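You operate a simulated robot arm through the tools that you are given. There is no shell and no other tool. Be economical: measure what you need, move in short steps, check, and stop when the job is done.

Carry out the task below with a simulated robot arm. There is one attempt and no reset: what you move stays moved.

TASK
Put the fibre-collar screw marked "1" from the top of the rework bench on top of the full reel there and the fibre-collar screw that says "2" on top of the small board there.
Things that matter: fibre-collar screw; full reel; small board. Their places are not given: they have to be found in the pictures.

It is judged by the outcome, as a careful person would: the job done as asked, and still so three seconds after it is handed in. It fails if anything else is knocked over, pushed out of place, dropped, spilled or broken.

THE ROBOT
A 7-joint arm with a two-finger parallel gripper, fixed in place. Base frame: the origin is at the foot of the arm, x ahead of it, y to its left, z up. Lengths are in mm, angles in degrees, forces in N, time in s.
With the tool pointing down near the work surface it reaches from about 220 to 580 mm from the base axis. Its first joint turns from -66.0 to 66.0 degrees. Payload 2.5 kg.
Tool frame: the origin (TCP) lies between the finger pads and is the grasp point; the fingertips stand 23 mm ahead of it; z points along the fingers, y is the line along which they close. The gripper opens to 94 mm. The fingers are 38 mm wide and 10 mm thick; the gripper's body (54 by 96 mm) begins 39 mm behind the TCP.
Orientation is told as [roll, pitch, yaw] about the base's x, y, z axes, in that order, counted from this pose: with the fingers straight down and closing along the base's y, the tool's x points along the base's -x, its y along +y and its z along -z.

THE INTERFACE
- The arm moves only by the tool play_rows. Its argument "deltas" is a list of rows, each a list of 3 entries, a list of its own where there are three numbers: the shift along the tool's x, y, z in m, then the turn, a rotation vector about the tool's x, y, z in degrees, then the opening, from 0 (shut) to 1 (fully open). In form: [[[x, y, z], [wx, wy, wz], fingers], ...]. A call has 1 to 12 rows; each row is the pose to reach, as a shift and turn from the pose commanded when the call began, along the tool's axes at that moment. A row lasts 0.2 s, in which the tool goes at most 50 mm and 8.6 degrees; a call with a longer step from one row to the next is refused whole, and so is a gripper value outside its range. A pose out of reach is approached as far as the arm can. The call stops where the force on the tool passes 40 N (or 10 N more than at its start, if that is more) or the arm is blocked; 0.2 s more then pass. The fingers move at their own pace (about 108 mm/s each) and stop on an object; they squeeze with about 44 N. The grip force told is the motor's: it shows also when the fingers shut on nothing. Time passes only in rows, and 0.2 s behind the last, so rows that repeat a pose let the fingers close. It gives the time, the measured TCP pose, the force on the tool (base axes), the opening and the grip force at its end, in the units of the frame above (readings bear some noise), and new pictures: "show" is both (left out), scene, wrist or none.
- Cameras (640 x 400 px; columns grow to the right, rows downward): "scene" is fixed at [144.7, -413.6, 540.5]; the picture's right is [0.77, -0.63, 0.00], its down [-0.40, -0.49, -0.77] and it looks along [0.49, 0.60, -0.64] (base axes); focal length 333 px, centre (320, 200). "wrist" rides on the gripper at [-39, 0, -44] in the tool frame; the picture's right is [0.00, -1.00, 0.00], its down [0.97, 0.00, -0.24] and it looks along [0.24, 0.00, 0.97] (tool axes); focal length 218 px, centre (320, 200).
- measure_at(camera, pixels): for up to 12 pixels [column, row] of the newest picture of that camera ("zoom" is the newest enlarged one), the place [x, y, z] in the base frame of the surface seen there, good to about 2 mm, but the place of the scene camera against the robot may be out by one fixed shift of up to 25 mm in any direction. No time passes.
- zoom(camera, box): a new picture of the part [left, top, right, bottom] of that camera's present view, enlarged. No time passes.
- hand_in(): hands the job in; it is judged then, once.

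Work in short steps. Measure before you move; look again where a grasp or a placing could have gone wrong, and mend it. You have 60 turns and 120 pictures in all, the two below and enlarged ones among them. Open the gripper and draw the arm clear of the work before you hand the job in, unless the task says otherwise; then end with one line.

The tools are called after "Request:" as name(argument=value, ...) on one line, values as JSON. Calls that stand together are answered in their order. play_rows: Moves the arm, as the interface text tells. Its arguments: {"type":"object","properties":{"deltas":{"type":"array","items":{"type":"array"}},"show":{"type":"string","enum":["both","scene","wrist","none"]}},"required":["deltas"]} The other tools are called the same way: measure_at (camera, pixels) gives the place of the surface under pixels of a picture; zoom (camera, box) takes an enlarged picture of a part of a camera's view; hand_in () hands the job in.

At the start:

```text
t: 0.0
tcp_pos: [448.3, -56.6, 273.1]
tool_rot: [0.0, 0.1, 0.0]
ft_force: [-0.3, 0.8, -0.6]
finger_gap: 94.0
grip_force: 0.0
```

scene: 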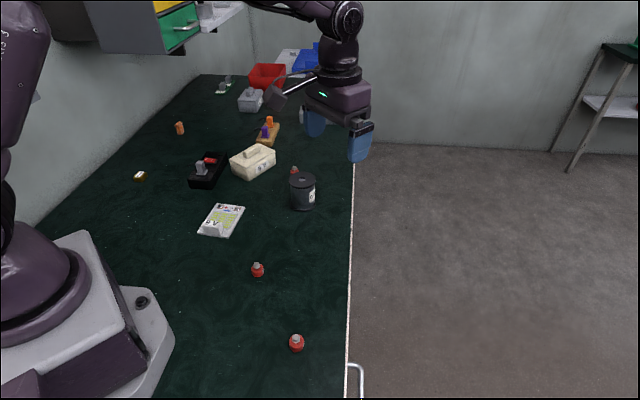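
wrist: 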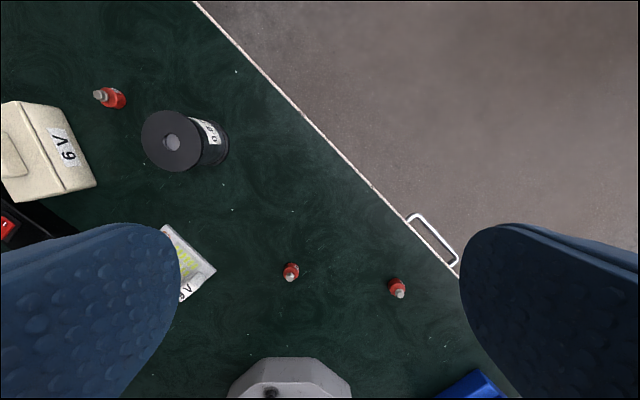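

The scene shows red screws near (257,269), (296,342) and (294,170), a dark reel at (302,190), and several boards. I'll enlarge these to read the marks.

Request:
zoom(camera="scene", box=[225, 240, 325, 365])

Request:
zoom(camera="scene", box=[180, 140, 340, 240])

Request:
zoom(camera="scene", box=[120, 40, 340, 180])

Request:
zoom(camera="wrist", box=[80, 60, 420, 310])

```text
3.20 times, centred on (275, 302) of scene
```

zoom: 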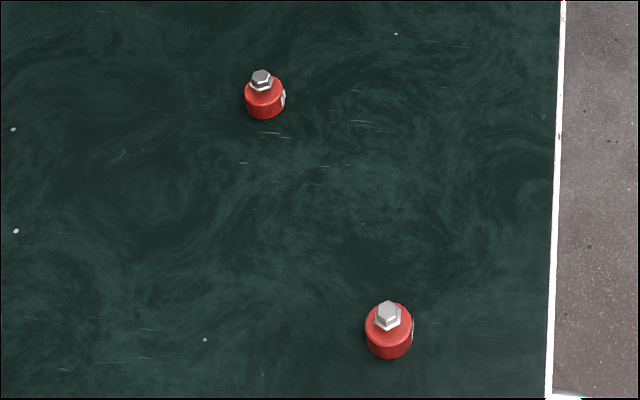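

```text
4.00 times, centred on (260, 190) of scene
```

zoom: 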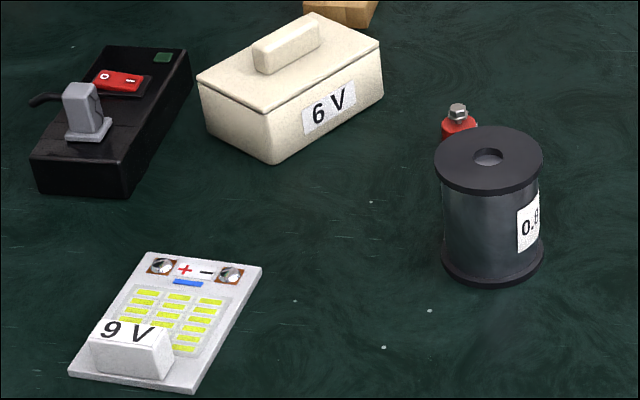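

```text
2.86 times, centred on (230, 110) of scene
```

zoom: 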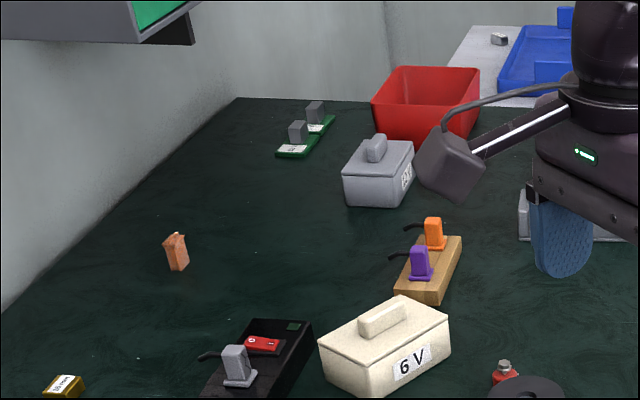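

```text
1.60 times, centred on (250, 185) of wrist
```

zoom: 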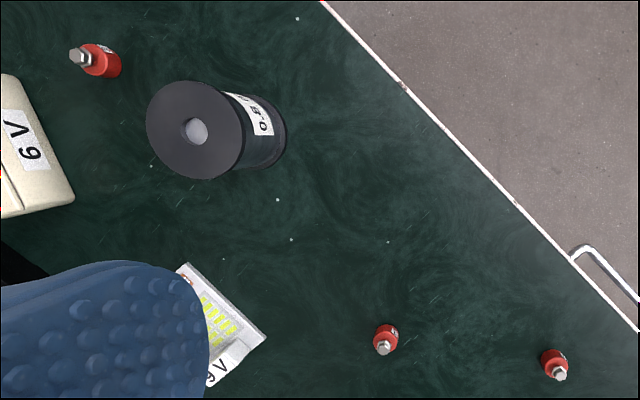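

The collar labels face away from the scene camera. I'll enlarge the wrist view on each screw, and look at the green board and the far end of the bench.

Request:
zoom(camera="wrist", box=[270, 250, 315, 290])

Request:
zoom(camera="wrist", box=[375, 265, 420, 305])

Request:
zoom(camera="wrist", box=[85, 75, 135, 115])

Request:
zoom(camera="scene", box=[190, 60, 290, 122])

Request:
measure_at(camera="wrist", pixels=[[290, 272], [292, 279], [396, 287], [399, 294], [113, 98], [99, 95], [172, 142], [155, 140], [190, 140], [200, 268], [170, 235]])

Request:
measure_at(camera="scene", pixels=[[257, 260], [297, 337], [302, 180], [294, 168], [218, 88], [228, 78], [220, 213], [225, 215], [206, 233], [240, 207], [216, 203], [212, 227]])

```text
10.00 times, centred on (292, 270) of wrist
```

zoom: 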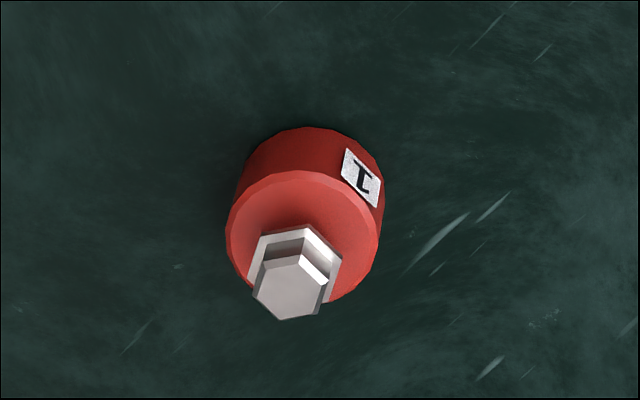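

```text
10.00 times, centred on (398, 285) of wrist
```

zoom: 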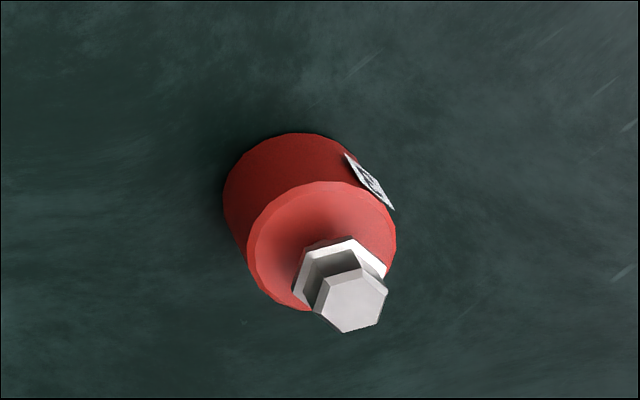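

```text
10.00 times, centred on (110, 95) of wrist
```

zoom: 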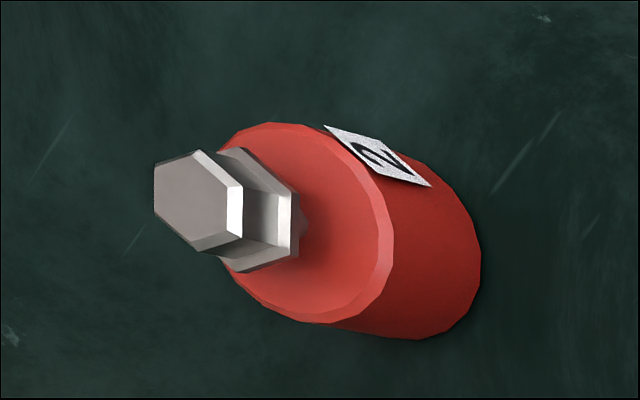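

```text
6.40 times, centred on (240, 91) of scene
```

zoom: 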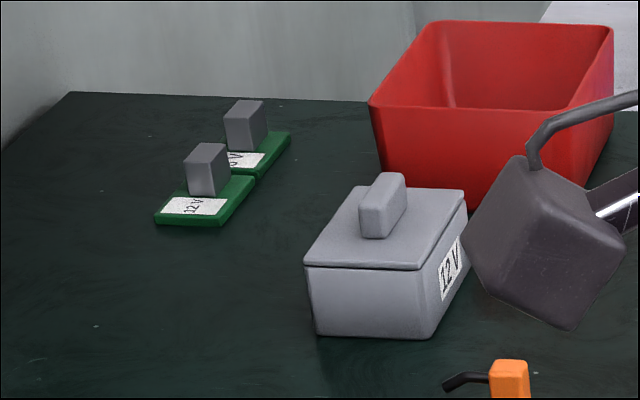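

```text
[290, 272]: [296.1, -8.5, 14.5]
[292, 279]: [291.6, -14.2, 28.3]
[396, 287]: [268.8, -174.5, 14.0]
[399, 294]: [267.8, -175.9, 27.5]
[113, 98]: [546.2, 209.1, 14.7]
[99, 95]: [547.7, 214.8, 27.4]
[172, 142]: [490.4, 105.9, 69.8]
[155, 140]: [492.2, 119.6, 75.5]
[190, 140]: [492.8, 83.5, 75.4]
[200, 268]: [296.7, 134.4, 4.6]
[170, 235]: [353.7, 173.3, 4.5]
```

```text
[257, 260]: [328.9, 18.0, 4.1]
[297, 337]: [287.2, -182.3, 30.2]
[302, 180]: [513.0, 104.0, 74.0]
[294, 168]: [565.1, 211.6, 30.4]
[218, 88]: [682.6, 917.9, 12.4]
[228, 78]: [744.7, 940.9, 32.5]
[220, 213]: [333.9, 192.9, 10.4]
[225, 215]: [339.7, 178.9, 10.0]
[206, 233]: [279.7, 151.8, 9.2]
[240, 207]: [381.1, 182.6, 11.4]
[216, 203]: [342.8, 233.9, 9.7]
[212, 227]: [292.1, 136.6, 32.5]
```

Screw "1" is at about (294,-11) and screw "2" at about (547,212) behind the reel. The reel is at (491,102) and the white board near (320,190). The scene camera is off by about (+19,-5,+3). Next I move above screw 1 and look.

Request:
play_rows(deltas=[[[0.031, 0.009, 0.02], [0, 0, 0], 1], [[0.062, 0.018, 0.04], [0, 0, 0], 1], [[0.093, 0.027, 0.06], [0, 0, 0], 1], [[0.124, 0.036, 0.08], [0, 0, 0], 1], [[0.154, 0.046, 0.103], [0, 0, 0], 1], [[0.154, 0.046, 0.123], [0, 0, 0], 1]], show="wrist")

```text
t: 1.4
tcp_pos: [294.1, -9.6, 151.8]
tool_rot: [0.0, 0.0, 0.0]
ft_force: [-0.6, 0.2, -0.2]
finger_gap: 94.2
grip_force: 0.1
```

wrist: 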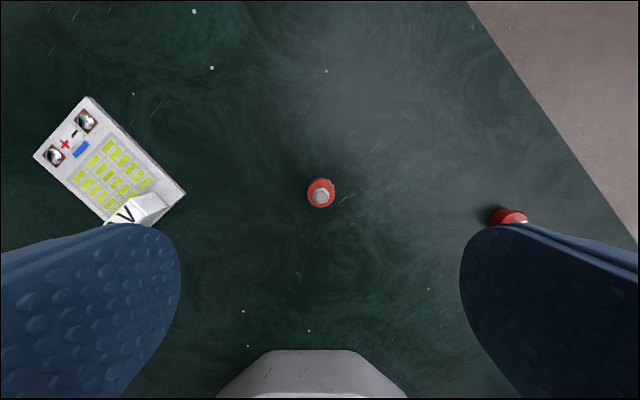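

Request:
measure_at(camera="wrist", pixels=[[321, 196], [308, 193], [333, 193], [320, 181], [87, 98], [35, 155], [185, 194], [112, 172], [103, 176], [145, 205], [87, 121], [55, 155]])

Request:
zoom(camera="wrist", box=[290, 170, 350, 215])

Request:
zoom(camera="wrist", box=[20, 85, 200, 235])

```text
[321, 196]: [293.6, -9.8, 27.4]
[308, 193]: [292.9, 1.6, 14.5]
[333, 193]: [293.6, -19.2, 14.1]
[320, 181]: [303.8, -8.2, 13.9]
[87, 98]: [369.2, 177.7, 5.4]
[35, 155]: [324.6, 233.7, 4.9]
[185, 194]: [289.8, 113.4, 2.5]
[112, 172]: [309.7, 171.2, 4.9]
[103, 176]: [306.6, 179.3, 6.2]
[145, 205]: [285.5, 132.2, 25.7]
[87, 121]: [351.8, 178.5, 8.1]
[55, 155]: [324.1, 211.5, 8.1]
```

```text
8.89 times, centred on (320, 192) of wrist
```

zoom: 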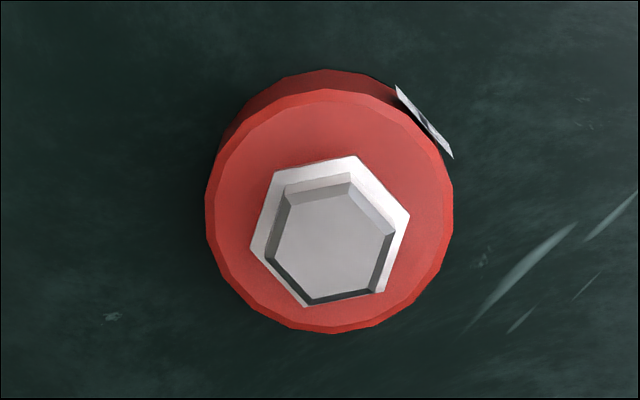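

```text
2.67 times, centred on (110, 160) of wrist
```

zoom: 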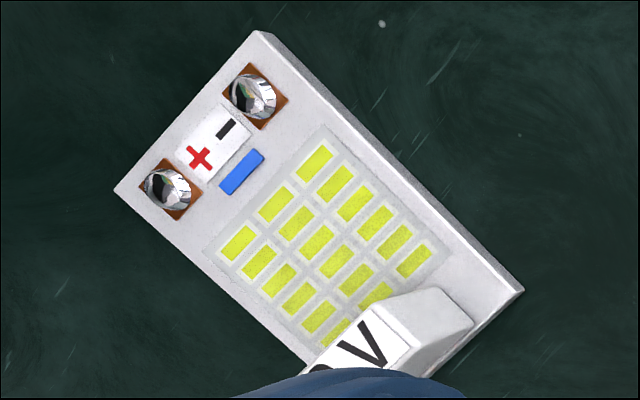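

Screw 1 has its axis at (293.6,-9.4), a collar of about Ø21 up to z 14, and a head up to z 27. The gripper is centred on it, so I descend to TCP z≈26 and close.

Request:
play_rows(deltas=[[[0.0005, 0, 0.04], [0, 0, 0], 0.8], [[0.0005, 0, 0.08], [0, 0, 0], 0.6], [[0.0005, 0, 0.11], [0, 0, 0], 0.5], [[0.0005, 0, 0.126], [0, 0, 0], 0.5], [[0.0005, 0, 0.126], [0, 0, 0], 0.5]], show="wrist")

```text
t: 2.6
tcp_pos: [294.9, -9.6, 26.1]
tool_rot: [0.1, 0.0, 0.0]
ft_force: [-0.3, -0.5, -0.4]
finger_gap: 46.7
grip_force: 0.1
```

wrist: 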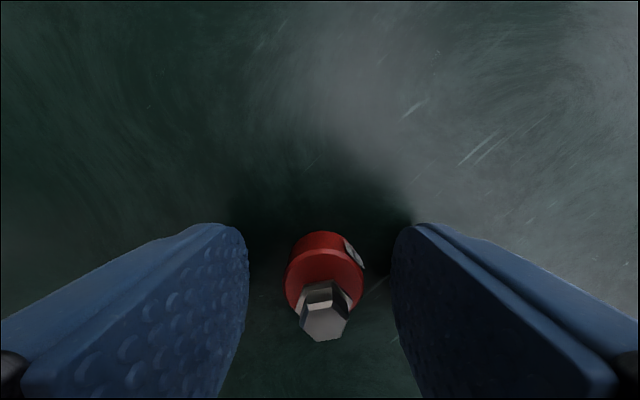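

The screw stands between the fingers. I close on it.

Request:
play_rows(deltas=[[[0, 0, 0], [0, 0, 0], 0.3], [[0, 0, 0], [0, 0, 0], 0.1], [[0, 0, 0], [0, 0, 0], 0.1], [[0, 0, -0.01], [0, 0, 0], 0.1], [[0, 0, -0.04], [0, 0, 0], 0.1], [[0, 0, -0.08], [0, 0, 0], 0.1], [[0, 0, -0.12], [0, 0, 0], 0.1], [[0, 0, -0.154], [0, 0, 0], 0.1]], show="wrist")

```text
t: 4.4
tcp_pos: [294.2, -13.6, 179.2]
tool_rot: [0.0, 0.1, 0.0]
ft_force: [-0.6, -0.2, -1.3]
finger_gap: 21.7
grip_force: 44.0
```

wrist: 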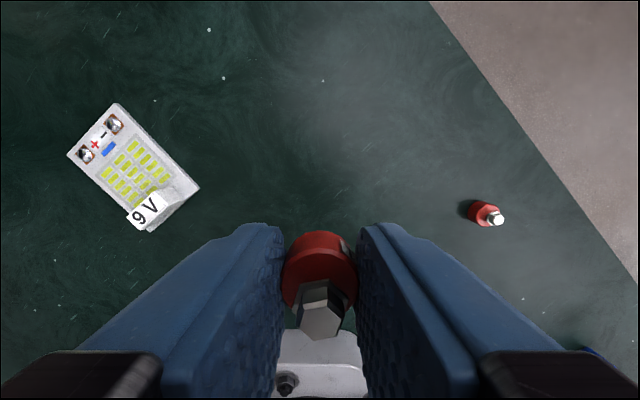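

Screw 1 is held with a 21.7 mm gap. I measure the board in this view, then move toward the reel to see its top.

Request:
measure_at(camera="wrist", pixels=[[117, 104], [68, 154], [198, 186], [149, 230], [134, 175], [155, 176], [126, 196], [132, 147], [109, 170], [163, 195], [135, 208]])

Request:
play_rows(deltas=[[[-0.03, 0.024, 0], [0, 0, 0], 0.1], [[-0.06, 0.048, 0], [0, 0, 0], 0.1], [[-0.09, 0.072, 0], [0, 0, 0], 0.1], [[-0.12, 0.096, 0], [0, 0, 0], 0.1], [[-0.146, 0.116, 0], [0, 0, 0], 0.1], [[-0.146, 0.116, 0], [0, 0, 0], 0.1]], show="wrist")

```text
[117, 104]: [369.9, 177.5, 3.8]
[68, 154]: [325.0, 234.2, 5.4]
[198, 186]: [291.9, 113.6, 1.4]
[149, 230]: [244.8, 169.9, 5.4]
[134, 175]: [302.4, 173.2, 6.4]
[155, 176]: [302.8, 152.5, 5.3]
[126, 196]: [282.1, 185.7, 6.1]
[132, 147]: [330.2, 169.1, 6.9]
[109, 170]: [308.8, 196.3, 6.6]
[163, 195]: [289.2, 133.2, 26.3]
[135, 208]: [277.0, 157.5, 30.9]
```

```text
t: 5.8
tcp_pos: [439.8, 103.0, 177.7]
tool_rot: [0.0, 0.0, 0.0]
ft_force: [-0.2, 0.0, -1.5]
finger_gap: 21.8
grip_force: 44.1
```

wrist: 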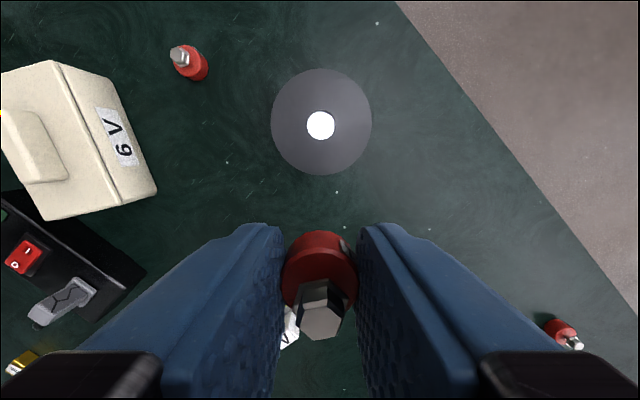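

The reel top is centred near (321,125). I measure its rims and core, the held screw, and screw 2.

Request:
measure_at(camera="wrist", pixels=[[321, 125], [274, 123], [369, 123], [321, 78], [321, 170], [300, 125], [342, 125], [178, 53], [193, 65], [320, 318], [320, 245], [150, 165]])

Request:
zoom(camera="wrist", box=[260, 60, 380, 190])

Request:
zoom(camera="wrist", box=[260, 220, 380, 350])

```text
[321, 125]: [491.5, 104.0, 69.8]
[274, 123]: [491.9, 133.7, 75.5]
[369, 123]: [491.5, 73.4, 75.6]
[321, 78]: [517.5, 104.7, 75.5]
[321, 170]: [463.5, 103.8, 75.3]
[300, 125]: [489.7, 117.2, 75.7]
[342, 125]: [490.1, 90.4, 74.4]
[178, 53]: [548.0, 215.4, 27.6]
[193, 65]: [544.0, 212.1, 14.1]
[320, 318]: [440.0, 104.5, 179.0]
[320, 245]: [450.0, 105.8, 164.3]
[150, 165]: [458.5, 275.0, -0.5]
```

```text
3.08 times, centred on (320, 125) of wrist
```

zoom: 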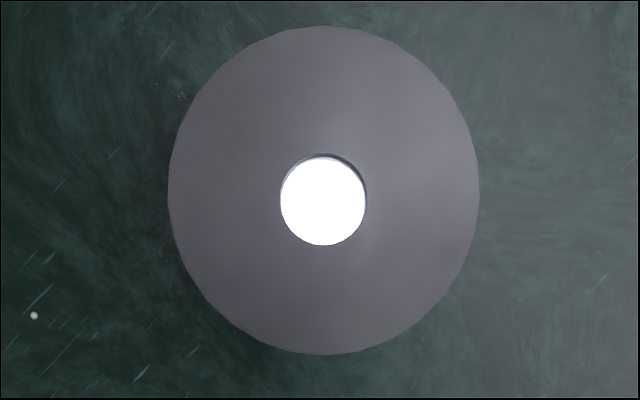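

```text
3.08 times, centred on (320, 285) of wrist
```

zoom: 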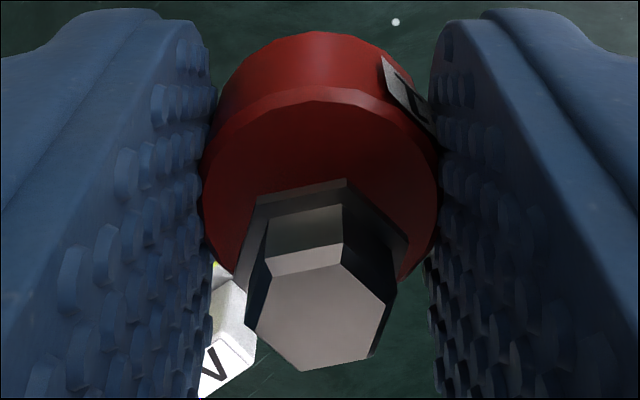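

The reel's flange has a Ø67 rim with an 18 mm hole, almost as wide as the collar. I'll stand the screw on the solid ring at (470,104), with the top at z 75.5, so I move above it and down until just short of contact.

Request:
play_rows(deltas=[[[-0.015, 0, 0], [0, 0, 0], 0.1], [[-0.03, 0.0005, 0], [0, 0, 0], 0.1], [[-0.03, 0.0005, 0.03], [0, 0, 0], 0.1], [[-0.03, 0.0005, 0.055], [0, 0, 0], 0.1], [[-0.03, 0.0005, 0.065], [0, 0, 0], 0.1], [[-0.03, 0.0005, 0.072], [0, 0, 0], 0.1], [[-0.03, 0.0005, 0.072], [0, 0, 0], 0.1]])

```text
t: 7.4
tcp_pos: [470.0, 106.0, 106.3]
tool_rot: [0.0, 0.0, 0.1]
ft_force: [-0.2, 0.6, 0.1]
finger_gap: 21.8
grip_force: 43.5
```

scene: 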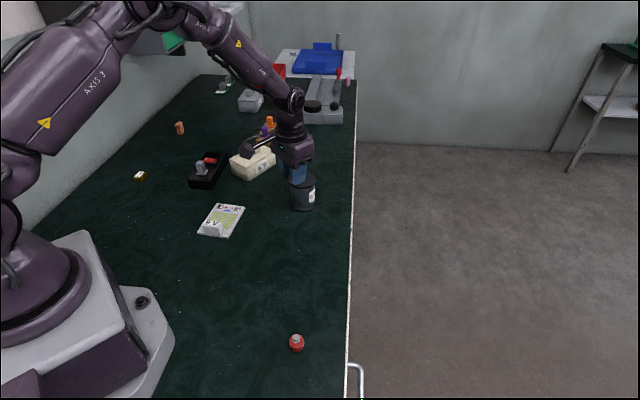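
wrist: 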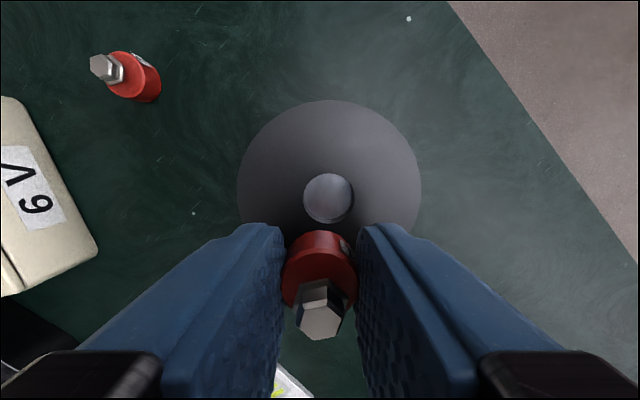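

The bottom of the screw is about 4 mm above the flange at (470,106). I lower it in small steps.

Request:
play_rows(deltas=[[[0, -0.001, 0.002], [0, 0, 0], 0.1], [[0, -0.001, 0.0035], [0, 0, 0], 0.1], [[0, -0.001, 0.0043], [0, 0, 0], 0.1], [[0, -0.001, 0.0043], [0, 0, 0], 0.1]], show="wrist")

```text
t: 8.4
tcp_pos: [470.6, 105.7, 102.5]
tool_rot: [0.1, 0.0, 0.1]
ft_force: [0.3, 0.2, -0.2]
finger_gap: 21.7
grip_force: 44.1
```

wrist: 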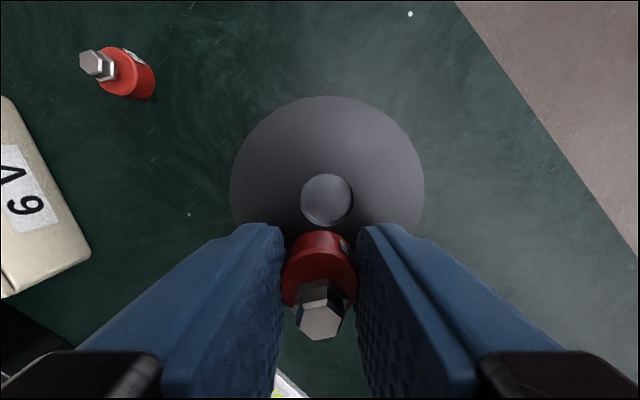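

There is no contact yet. I lower 1 mm more.

Request:
play_rows(deltas=[[[0, 0, 0.0006], [0, 0, 0], 0.1], [[0, 0, 0.0012], [0, 0, 0], 0.1], [[0, 0, 0.0012], [0, 0, 0], 0.1]], show="none")

```text
t: 9.2
tcp_pos: [469.6, 105.2, 102.1]
tool_rot: [0.0, -0.1, 0.0]
ft_force: [-1.2, 1.3, 6.0]
finger_gap: 21.7
grip_force: 43.6
```

Contact shows: Fz rose to 6 N. I open gently and then rise.

Request:
play_rows(deltas=[[[0, 0, 0], [0, 0, 0], 0.3], [[0, 0, 0], [0, 0, 0], 0.42], [[0, 0, 0], [0, 0, 0], 0.42], [[0, 0, -0.02], [0, 0, 0], 0.42], [[0, 0, -0.05], [0, 0, 0], 0.42], [[0, 0, -0.078], [0, 0, 0], 0.42]])

```text
t: 10.6
tcp_pos: [468.6, 106.2, 179.2]
tool_rot: [0.0, -0.1, 0.1]
ft_force: [0.0, 0.8, 0.0]
finger_gap: 39.0
grip_force: 0.0
```

scene: 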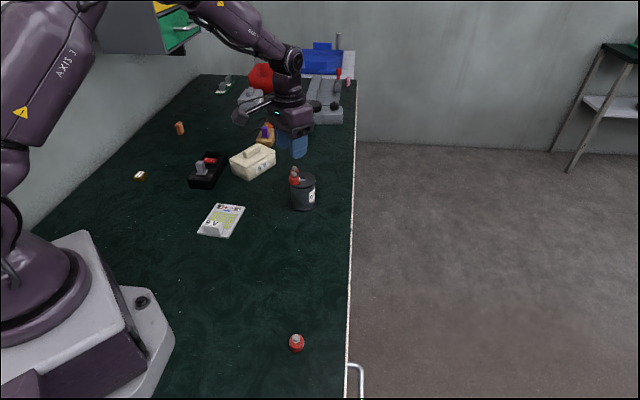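
wrist: 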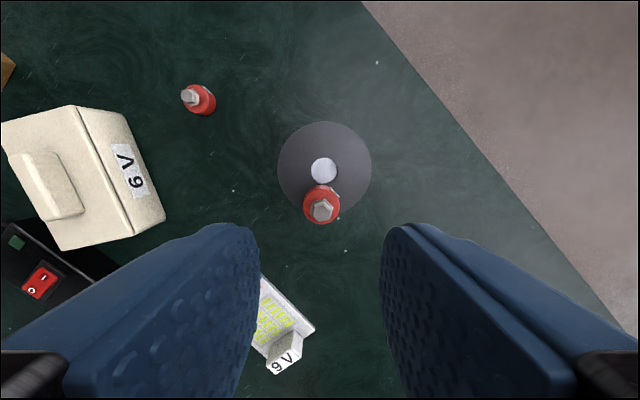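

Screw 1 now stands on the reel. I check how well it is seated.

Request:
zoom(camera="wrist", box=[260, 110, 390, 235])

Request:
zoom(camera="scene", box=[265, 150, 345, 220])

Request:
measure_at(camera="wrist", pixels=[[322, 210], [305, 205], [338, 205], [321, 124], [282, 165], [370, 165], [190, 96], [204, 104], [155, 225], [108, 118]])

```text
3.20 times, centred on (325, 172) of wrist
```

zoom: 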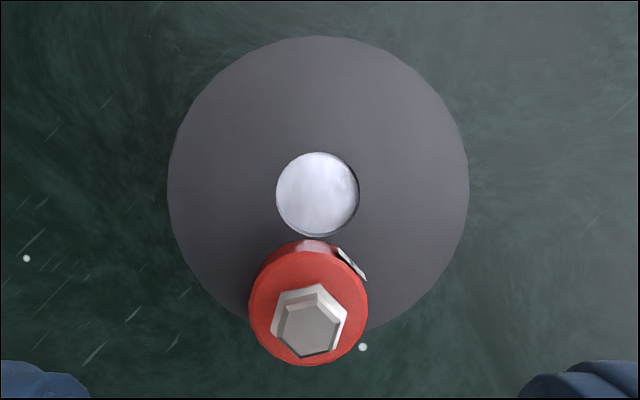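

```text
5.71 times, centred on (305, 185) of scene
```

zoom: 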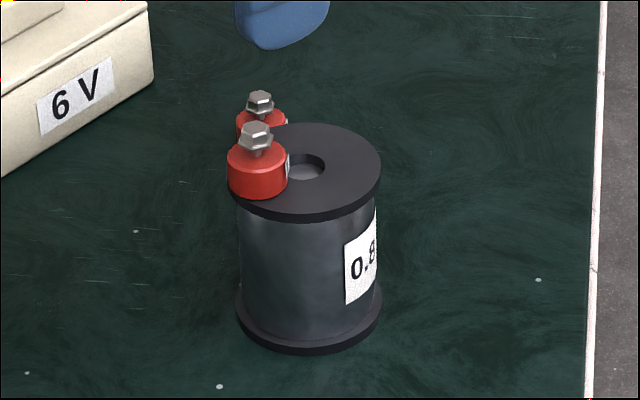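

```text
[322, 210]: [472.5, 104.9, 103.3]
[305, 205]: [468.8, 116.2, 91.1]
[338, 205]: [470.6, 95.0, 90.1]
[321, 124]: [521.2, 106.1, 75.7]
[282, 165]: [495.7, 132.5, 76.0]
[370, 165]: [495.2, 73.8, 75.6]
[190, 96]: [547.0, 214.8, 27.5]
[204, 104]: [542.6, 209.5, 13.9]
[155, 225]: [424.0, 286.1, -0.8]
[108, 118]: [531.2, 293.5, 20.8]
```

Screw 1 stands at (471,105), fully on the ring. Screw 2 is at (547,215). I go above it at the same height and then go down partway.

Request:
play_rows(deltas=[[[-0.02, 0.027, 0], [0, 0, 0], 0.5], [[-0.04, 0.054, 0], [0, 0, 0], 0.5], [[-0.06, 0.081, 0], [0, 0, 0], 0.5], [[-0.078, 0.108, 0], [0, 0, 0], 0.5], [[-0.078, 0.108, 0.03], [0, 0, 0], 0.5], [[-0.078, 0.108, 0.06], [0, 0, 0], 0.5], [[-0.078, 0.108, 0.06], [0, 0, 0], 0.5]])

```text
t: 12.2
tcp_pos: [547.7, 212.2, 118.0]
tool_rot: [0.0, 0.0, 0.0]
ft_force: [0.2, -0.4, 0.1]
finger_gap: 47.0
grip_force: 0.0
```

scene: 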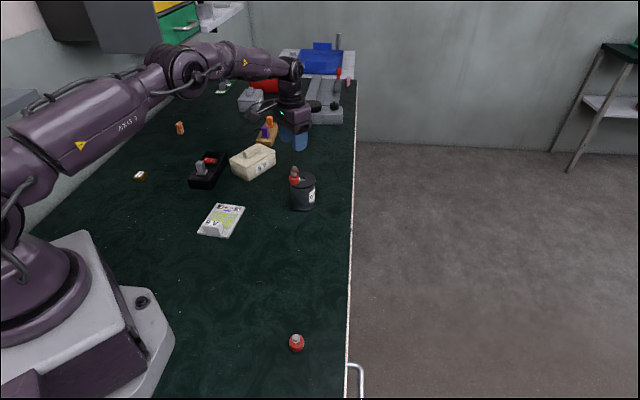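
wrist: 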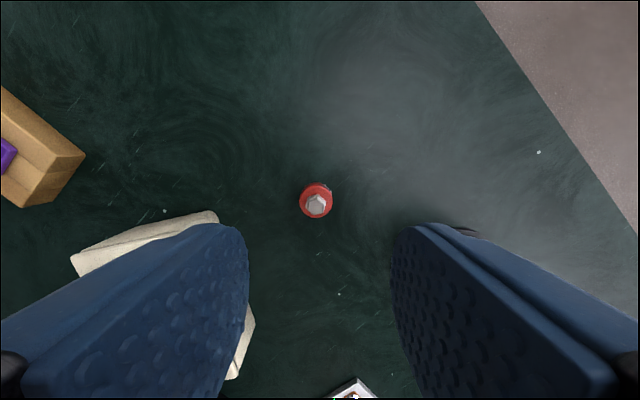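

Request:
measure_at(camera="wrist", pixels=[[317, 205], [301, 200], [332, 200], [316, 186], [215, 213], [252, 315], [467, 231]])

Request:
zoom(camera="wrist", box=[286, 180, 346, 225])

```text
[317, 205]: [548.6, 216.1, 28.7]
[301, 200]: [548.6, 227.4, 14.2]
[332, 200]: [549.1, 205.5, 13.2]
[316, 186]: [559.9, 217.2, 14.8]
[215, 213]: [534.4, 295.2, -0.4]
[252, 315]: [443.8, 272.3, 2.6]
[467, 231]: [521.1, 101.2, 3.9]
```

```text
8.89 times, centred on (316, 202) of wrist
```

zoom: 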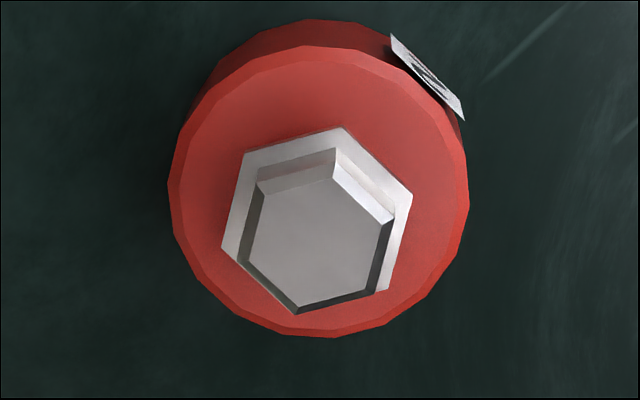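

The screw 2 axis is at (548.5,216). I shift 3 mm and descend to TCP z≈26.

Request:
play_rows(deltas=[[[-0.001, 0.003, 0.03], [0, 0, 0], 0.5], [[-0.001, 0.003, 0.06], [0, 0, 0], 0.5], [[-0.001, 0.003, 0.08], [0, 0, 0], 0.5], [[-0.001, 0.003, 0.091], [0, 0, 0], 0.5], [[-0.001, 0.003, 0.091], [0, 0, 0], 0.5]], show="wrist")

```text
t: 13.4
tcp_pos: [548.9, 216.5, 27.4]
tool_rot: [0.1, 0.0, 0.1]
ft_force: [0.0, -0.3, 0.9]
finger_gap: 47.0
grip_force: 0.1
```

wrist: 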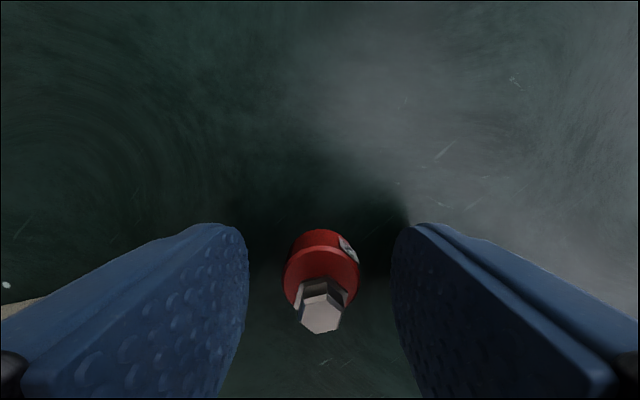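

Screw 2 lies between the fingers. I close and lift.

Request:
play_rows(deltas=[[[0, 0, 0.001], [0, 0, 0], 0.3], [[0, 0, 0.001], [0, 0, 0], 0.1], [[0, 0, 0.001], [0, 0, 0], 0.1], [[0, 0, -0.01], [0, 0, 0], 0.1], [[0, 0, -0.04], [0, 0, 0], 0.1], [[0, 0, -0.08], [0, 0, 0], 0.1], [[0, 0, -0.12], [0, 0, 0], 0.1], [[0, 0, -0.15], [0, 0, 0], 0.1]], show="wrist")

```text
t: 15.2
tcp_pos: [549.5, 215.8, 177.5]
tool_rot: [0.0, -0.1, 0.1]
ft_force: [0.0, -0.1, -0.6]
finger_gap: 22.0
grip_force: 44.6
```

wrist: 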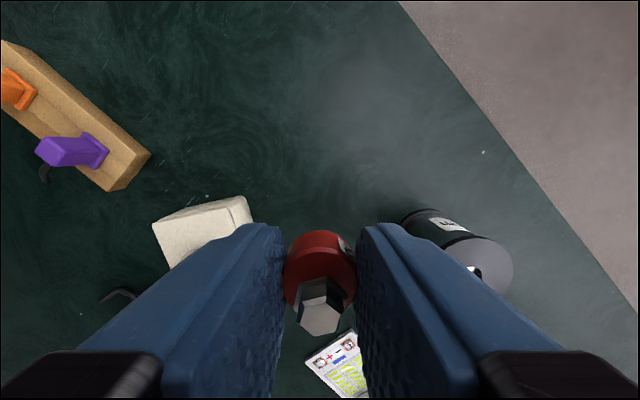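

Screw 2 is held. I carry it high to (272,145), short of the board, yawing 39° so the fingers line up with the board.

Request:
play_rows(deltas=[[[0.04, -0.01, 0], [0, 0, -5.5], 0.1], [[0.08, -0.02, 0], [0, 0, -11], 0.1], [[0.12, -0.031, 0], [0, 0, -16.5], 0.1], [[0.16, -0.041, 0], [0, 0, -22], 0.1], [[0.2, -0.051, 0], [0, 0, -27.5], 0.1], [[0.24, -0.061, 0], [0, 0, -33], 0.1], [[0.277, -0.071, 0], [0, 0, -39], 0.1], [[0.277, -0.071, 0], [0, 0, -39], 0.1]])

```text
t: 17.0
tcp_pos: [270.4, 146.4, 176.4]
tool_rot: [0.0, 0.0, 39.1]
ft_force: [0.1, 0.4, -1.4]
finger_gap: 22.1
grip_force: 44.0
```

scene: 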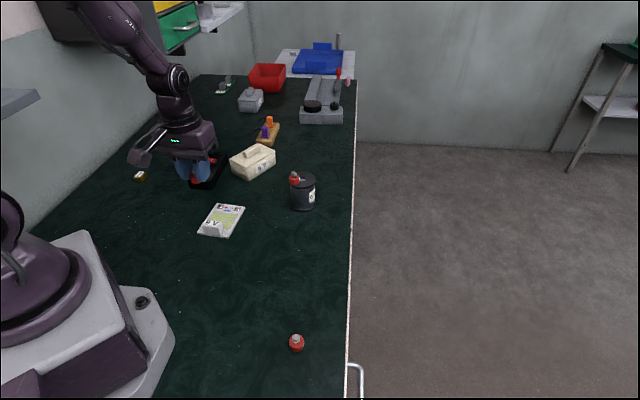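
wrist: 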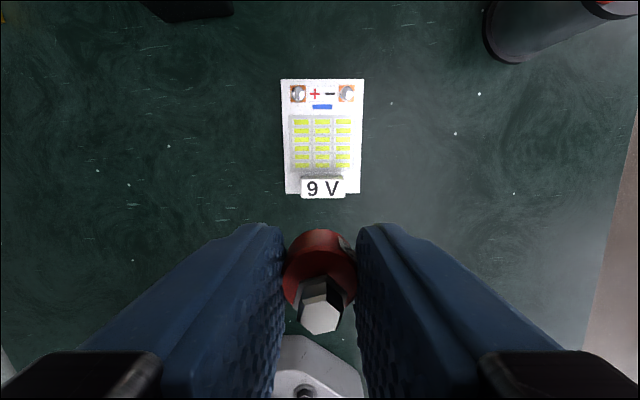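

The board is straight ahead and well aligned. I measure its pads, terminals and block.

Request:
measure_at(camera="wrist", pixels=[[281, 81], [363, 81], [287, 192], [359, 192], [312, 132], [332, 132], [321, 150], [322, 122], [322, 184], [322, 178], [298, 96], [322, 108]])

Request:
zoom(camera="wrist", box=[260, 65, 385, 210])

```text
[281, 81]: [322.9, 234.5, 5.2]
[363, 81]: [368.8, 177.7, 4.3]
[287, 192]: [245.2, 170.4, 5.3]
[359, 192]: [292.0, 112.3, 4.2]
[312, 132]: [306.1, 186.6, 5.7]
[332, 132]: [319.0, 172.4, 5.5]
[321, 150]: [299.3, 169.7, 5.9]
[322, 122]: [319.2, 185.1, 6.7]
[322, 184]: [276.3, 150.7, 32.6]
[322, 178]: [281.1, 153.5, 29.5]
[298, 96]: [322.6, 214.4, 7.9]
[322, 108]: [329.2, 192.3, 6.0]
```

```text
2.76 times, centred on (322, 138) of wrist
```

zoom: 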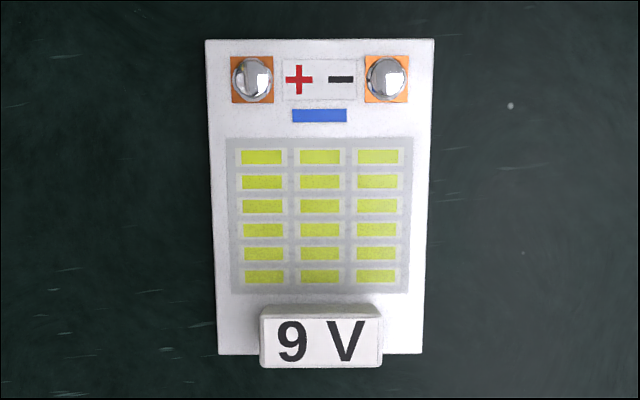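

The clear middle of the board is (307,173.5), with the pads at z≈6. I advance 45 mm over it and descend to about 5 mm above.

Request:
play_rows(deltas=[[[-0.023, -0.001, 0], [0, 0, 0], 0.1], [[-0.0455, -0.002, 0], [0, 0, 0], 0.1], [[-0.0455, -0.002, 0.04], [0, 0, 0], 0.1], [[-0.0455, -0.002, 0.08], [0, 0, 0], 0.1], [[-0.0455, -0.002, 0.11], [0, 0, 0], 0.1], [[-0.0455, -0.002, 0.13], [0, 0, 0], 0.1], [[-0.0455, -0.002, 0.138], [0, 0, 0], 0.1], [[-0.0455, -0.002, 0.138], [0, 0, 0], 0.1]])

```text
t: 18.8
tcp_pos: [309.8, 171.7, 40.2]
tool_rot: [0.0, -0.1, 39.0]
ft_force: [-0.3, -0.4, -0.6]
finger_gap: 21.8
grip_force: 44.4
```

scene: 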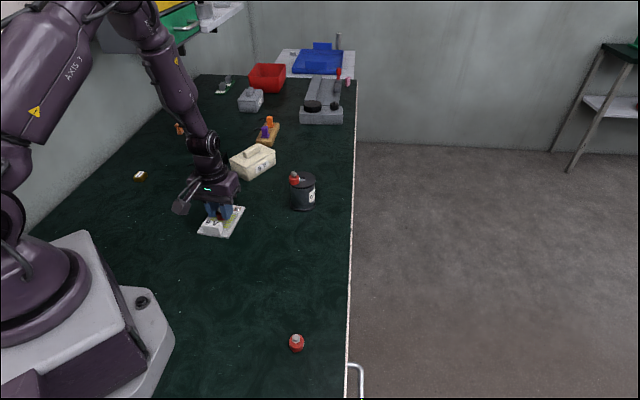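
wrist: 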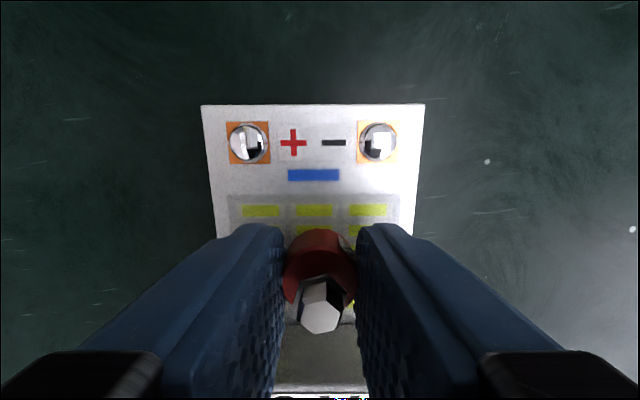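

The screw is centred over the pads. I check the block clearance behind it and lower to 34 mm.

Request:
measure_at(camera="wrist", pixels=[[325, 345], [325, 375], [320, 315], [312, 212]])

Request:
play_rows(deltas=[[[0, 0, 0.003], [0, 0, 0], 0.1], [[0, 0, 0.005], [0, 0, 0], 0.1], [[0, 0, 0.006], [0, 0, 0], 0.1], [[0, 0, 0.006], [0, 0, 0], 0.1]], show="none")

```text
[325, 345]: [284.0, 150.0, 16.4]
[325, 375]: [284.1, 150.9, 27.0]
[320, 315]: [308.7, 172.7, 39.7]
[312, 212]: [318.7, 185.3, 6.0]
```

```text
t: 19.8
tcp_pos: [308.6, 171.6, 33.4]
tool_rot: [0.1, 0.0, 39.0]
ft_force: [-0.7, -2.1, 5.8]
finger_gap: 21.7
grip_force: 43.9
```

Contact shows at 5.8 N, and the block face is 33 mm away, so clear. I open and rise.

Request:
play_rows(deltas=[[[0, 0, -0.0003], [0, 0, 0], 0.3], [[0, 0, -0.0003], [0, 0, 0], 0.42], [[0, 0, -0.0003], [0, 0, 0], 0.42], [[0, 0, -0.02], [0, 0, 0], 0.42], [[0, 0, -0.06], [0, 0, 0], 0.42], [[0, 0, -0.1], [0, 0, 0], 0.42], [[0.03, 0, -0.14], [0, 0, 0], 0.42], [[0.05, 0, -0.16], [0, 0, 0], 0.42]])

```text
t: 21.6
tcp_pos: [270.4, 139.9, 193.0]
tool_rot: [0.0, 0.0, 39.0]
ft_force: [0.4, -0.4, -0.2]
finger_gap: 39.4
grip_force: 0.1
```

scene: 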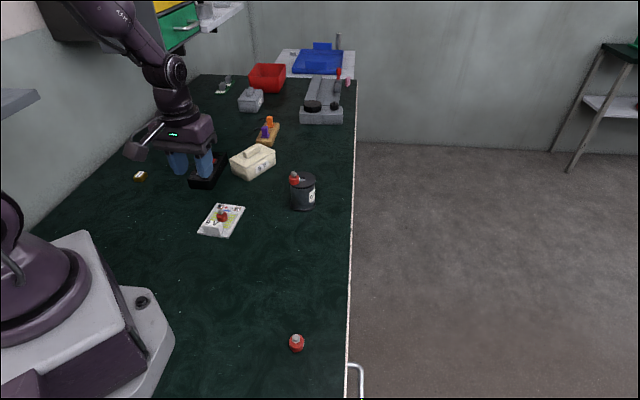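
wrist: 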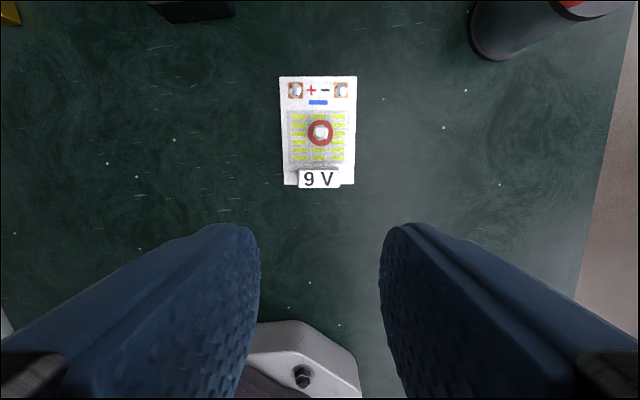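

Both screws are placed. A last close look at the scene.

Request:
zoom(camera="scene", box=[180, 140, 340, 245])

```text
3.81 times, centred on (260, 192) of scene
```

zoom: 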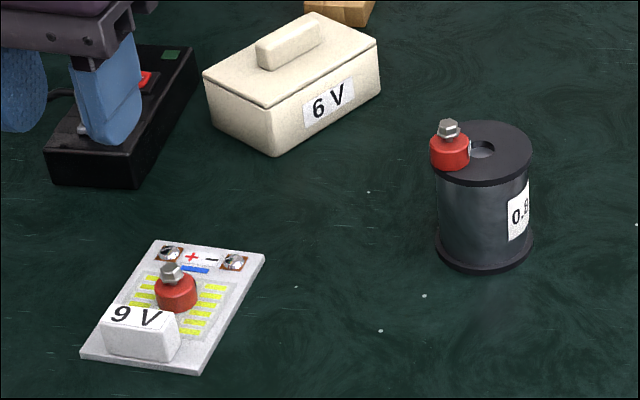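

Both screws stand upright where asked, nothing else has moved, and the arm is clear and open. I hand in.

Request:
hand_in()

```text
The job is handed in.
```

Screw "1" stands on top of the full reel and screw "2" on top of the small board (I took the white 9 V one as the small board); nothing else was disturbed, and the job is handed in.
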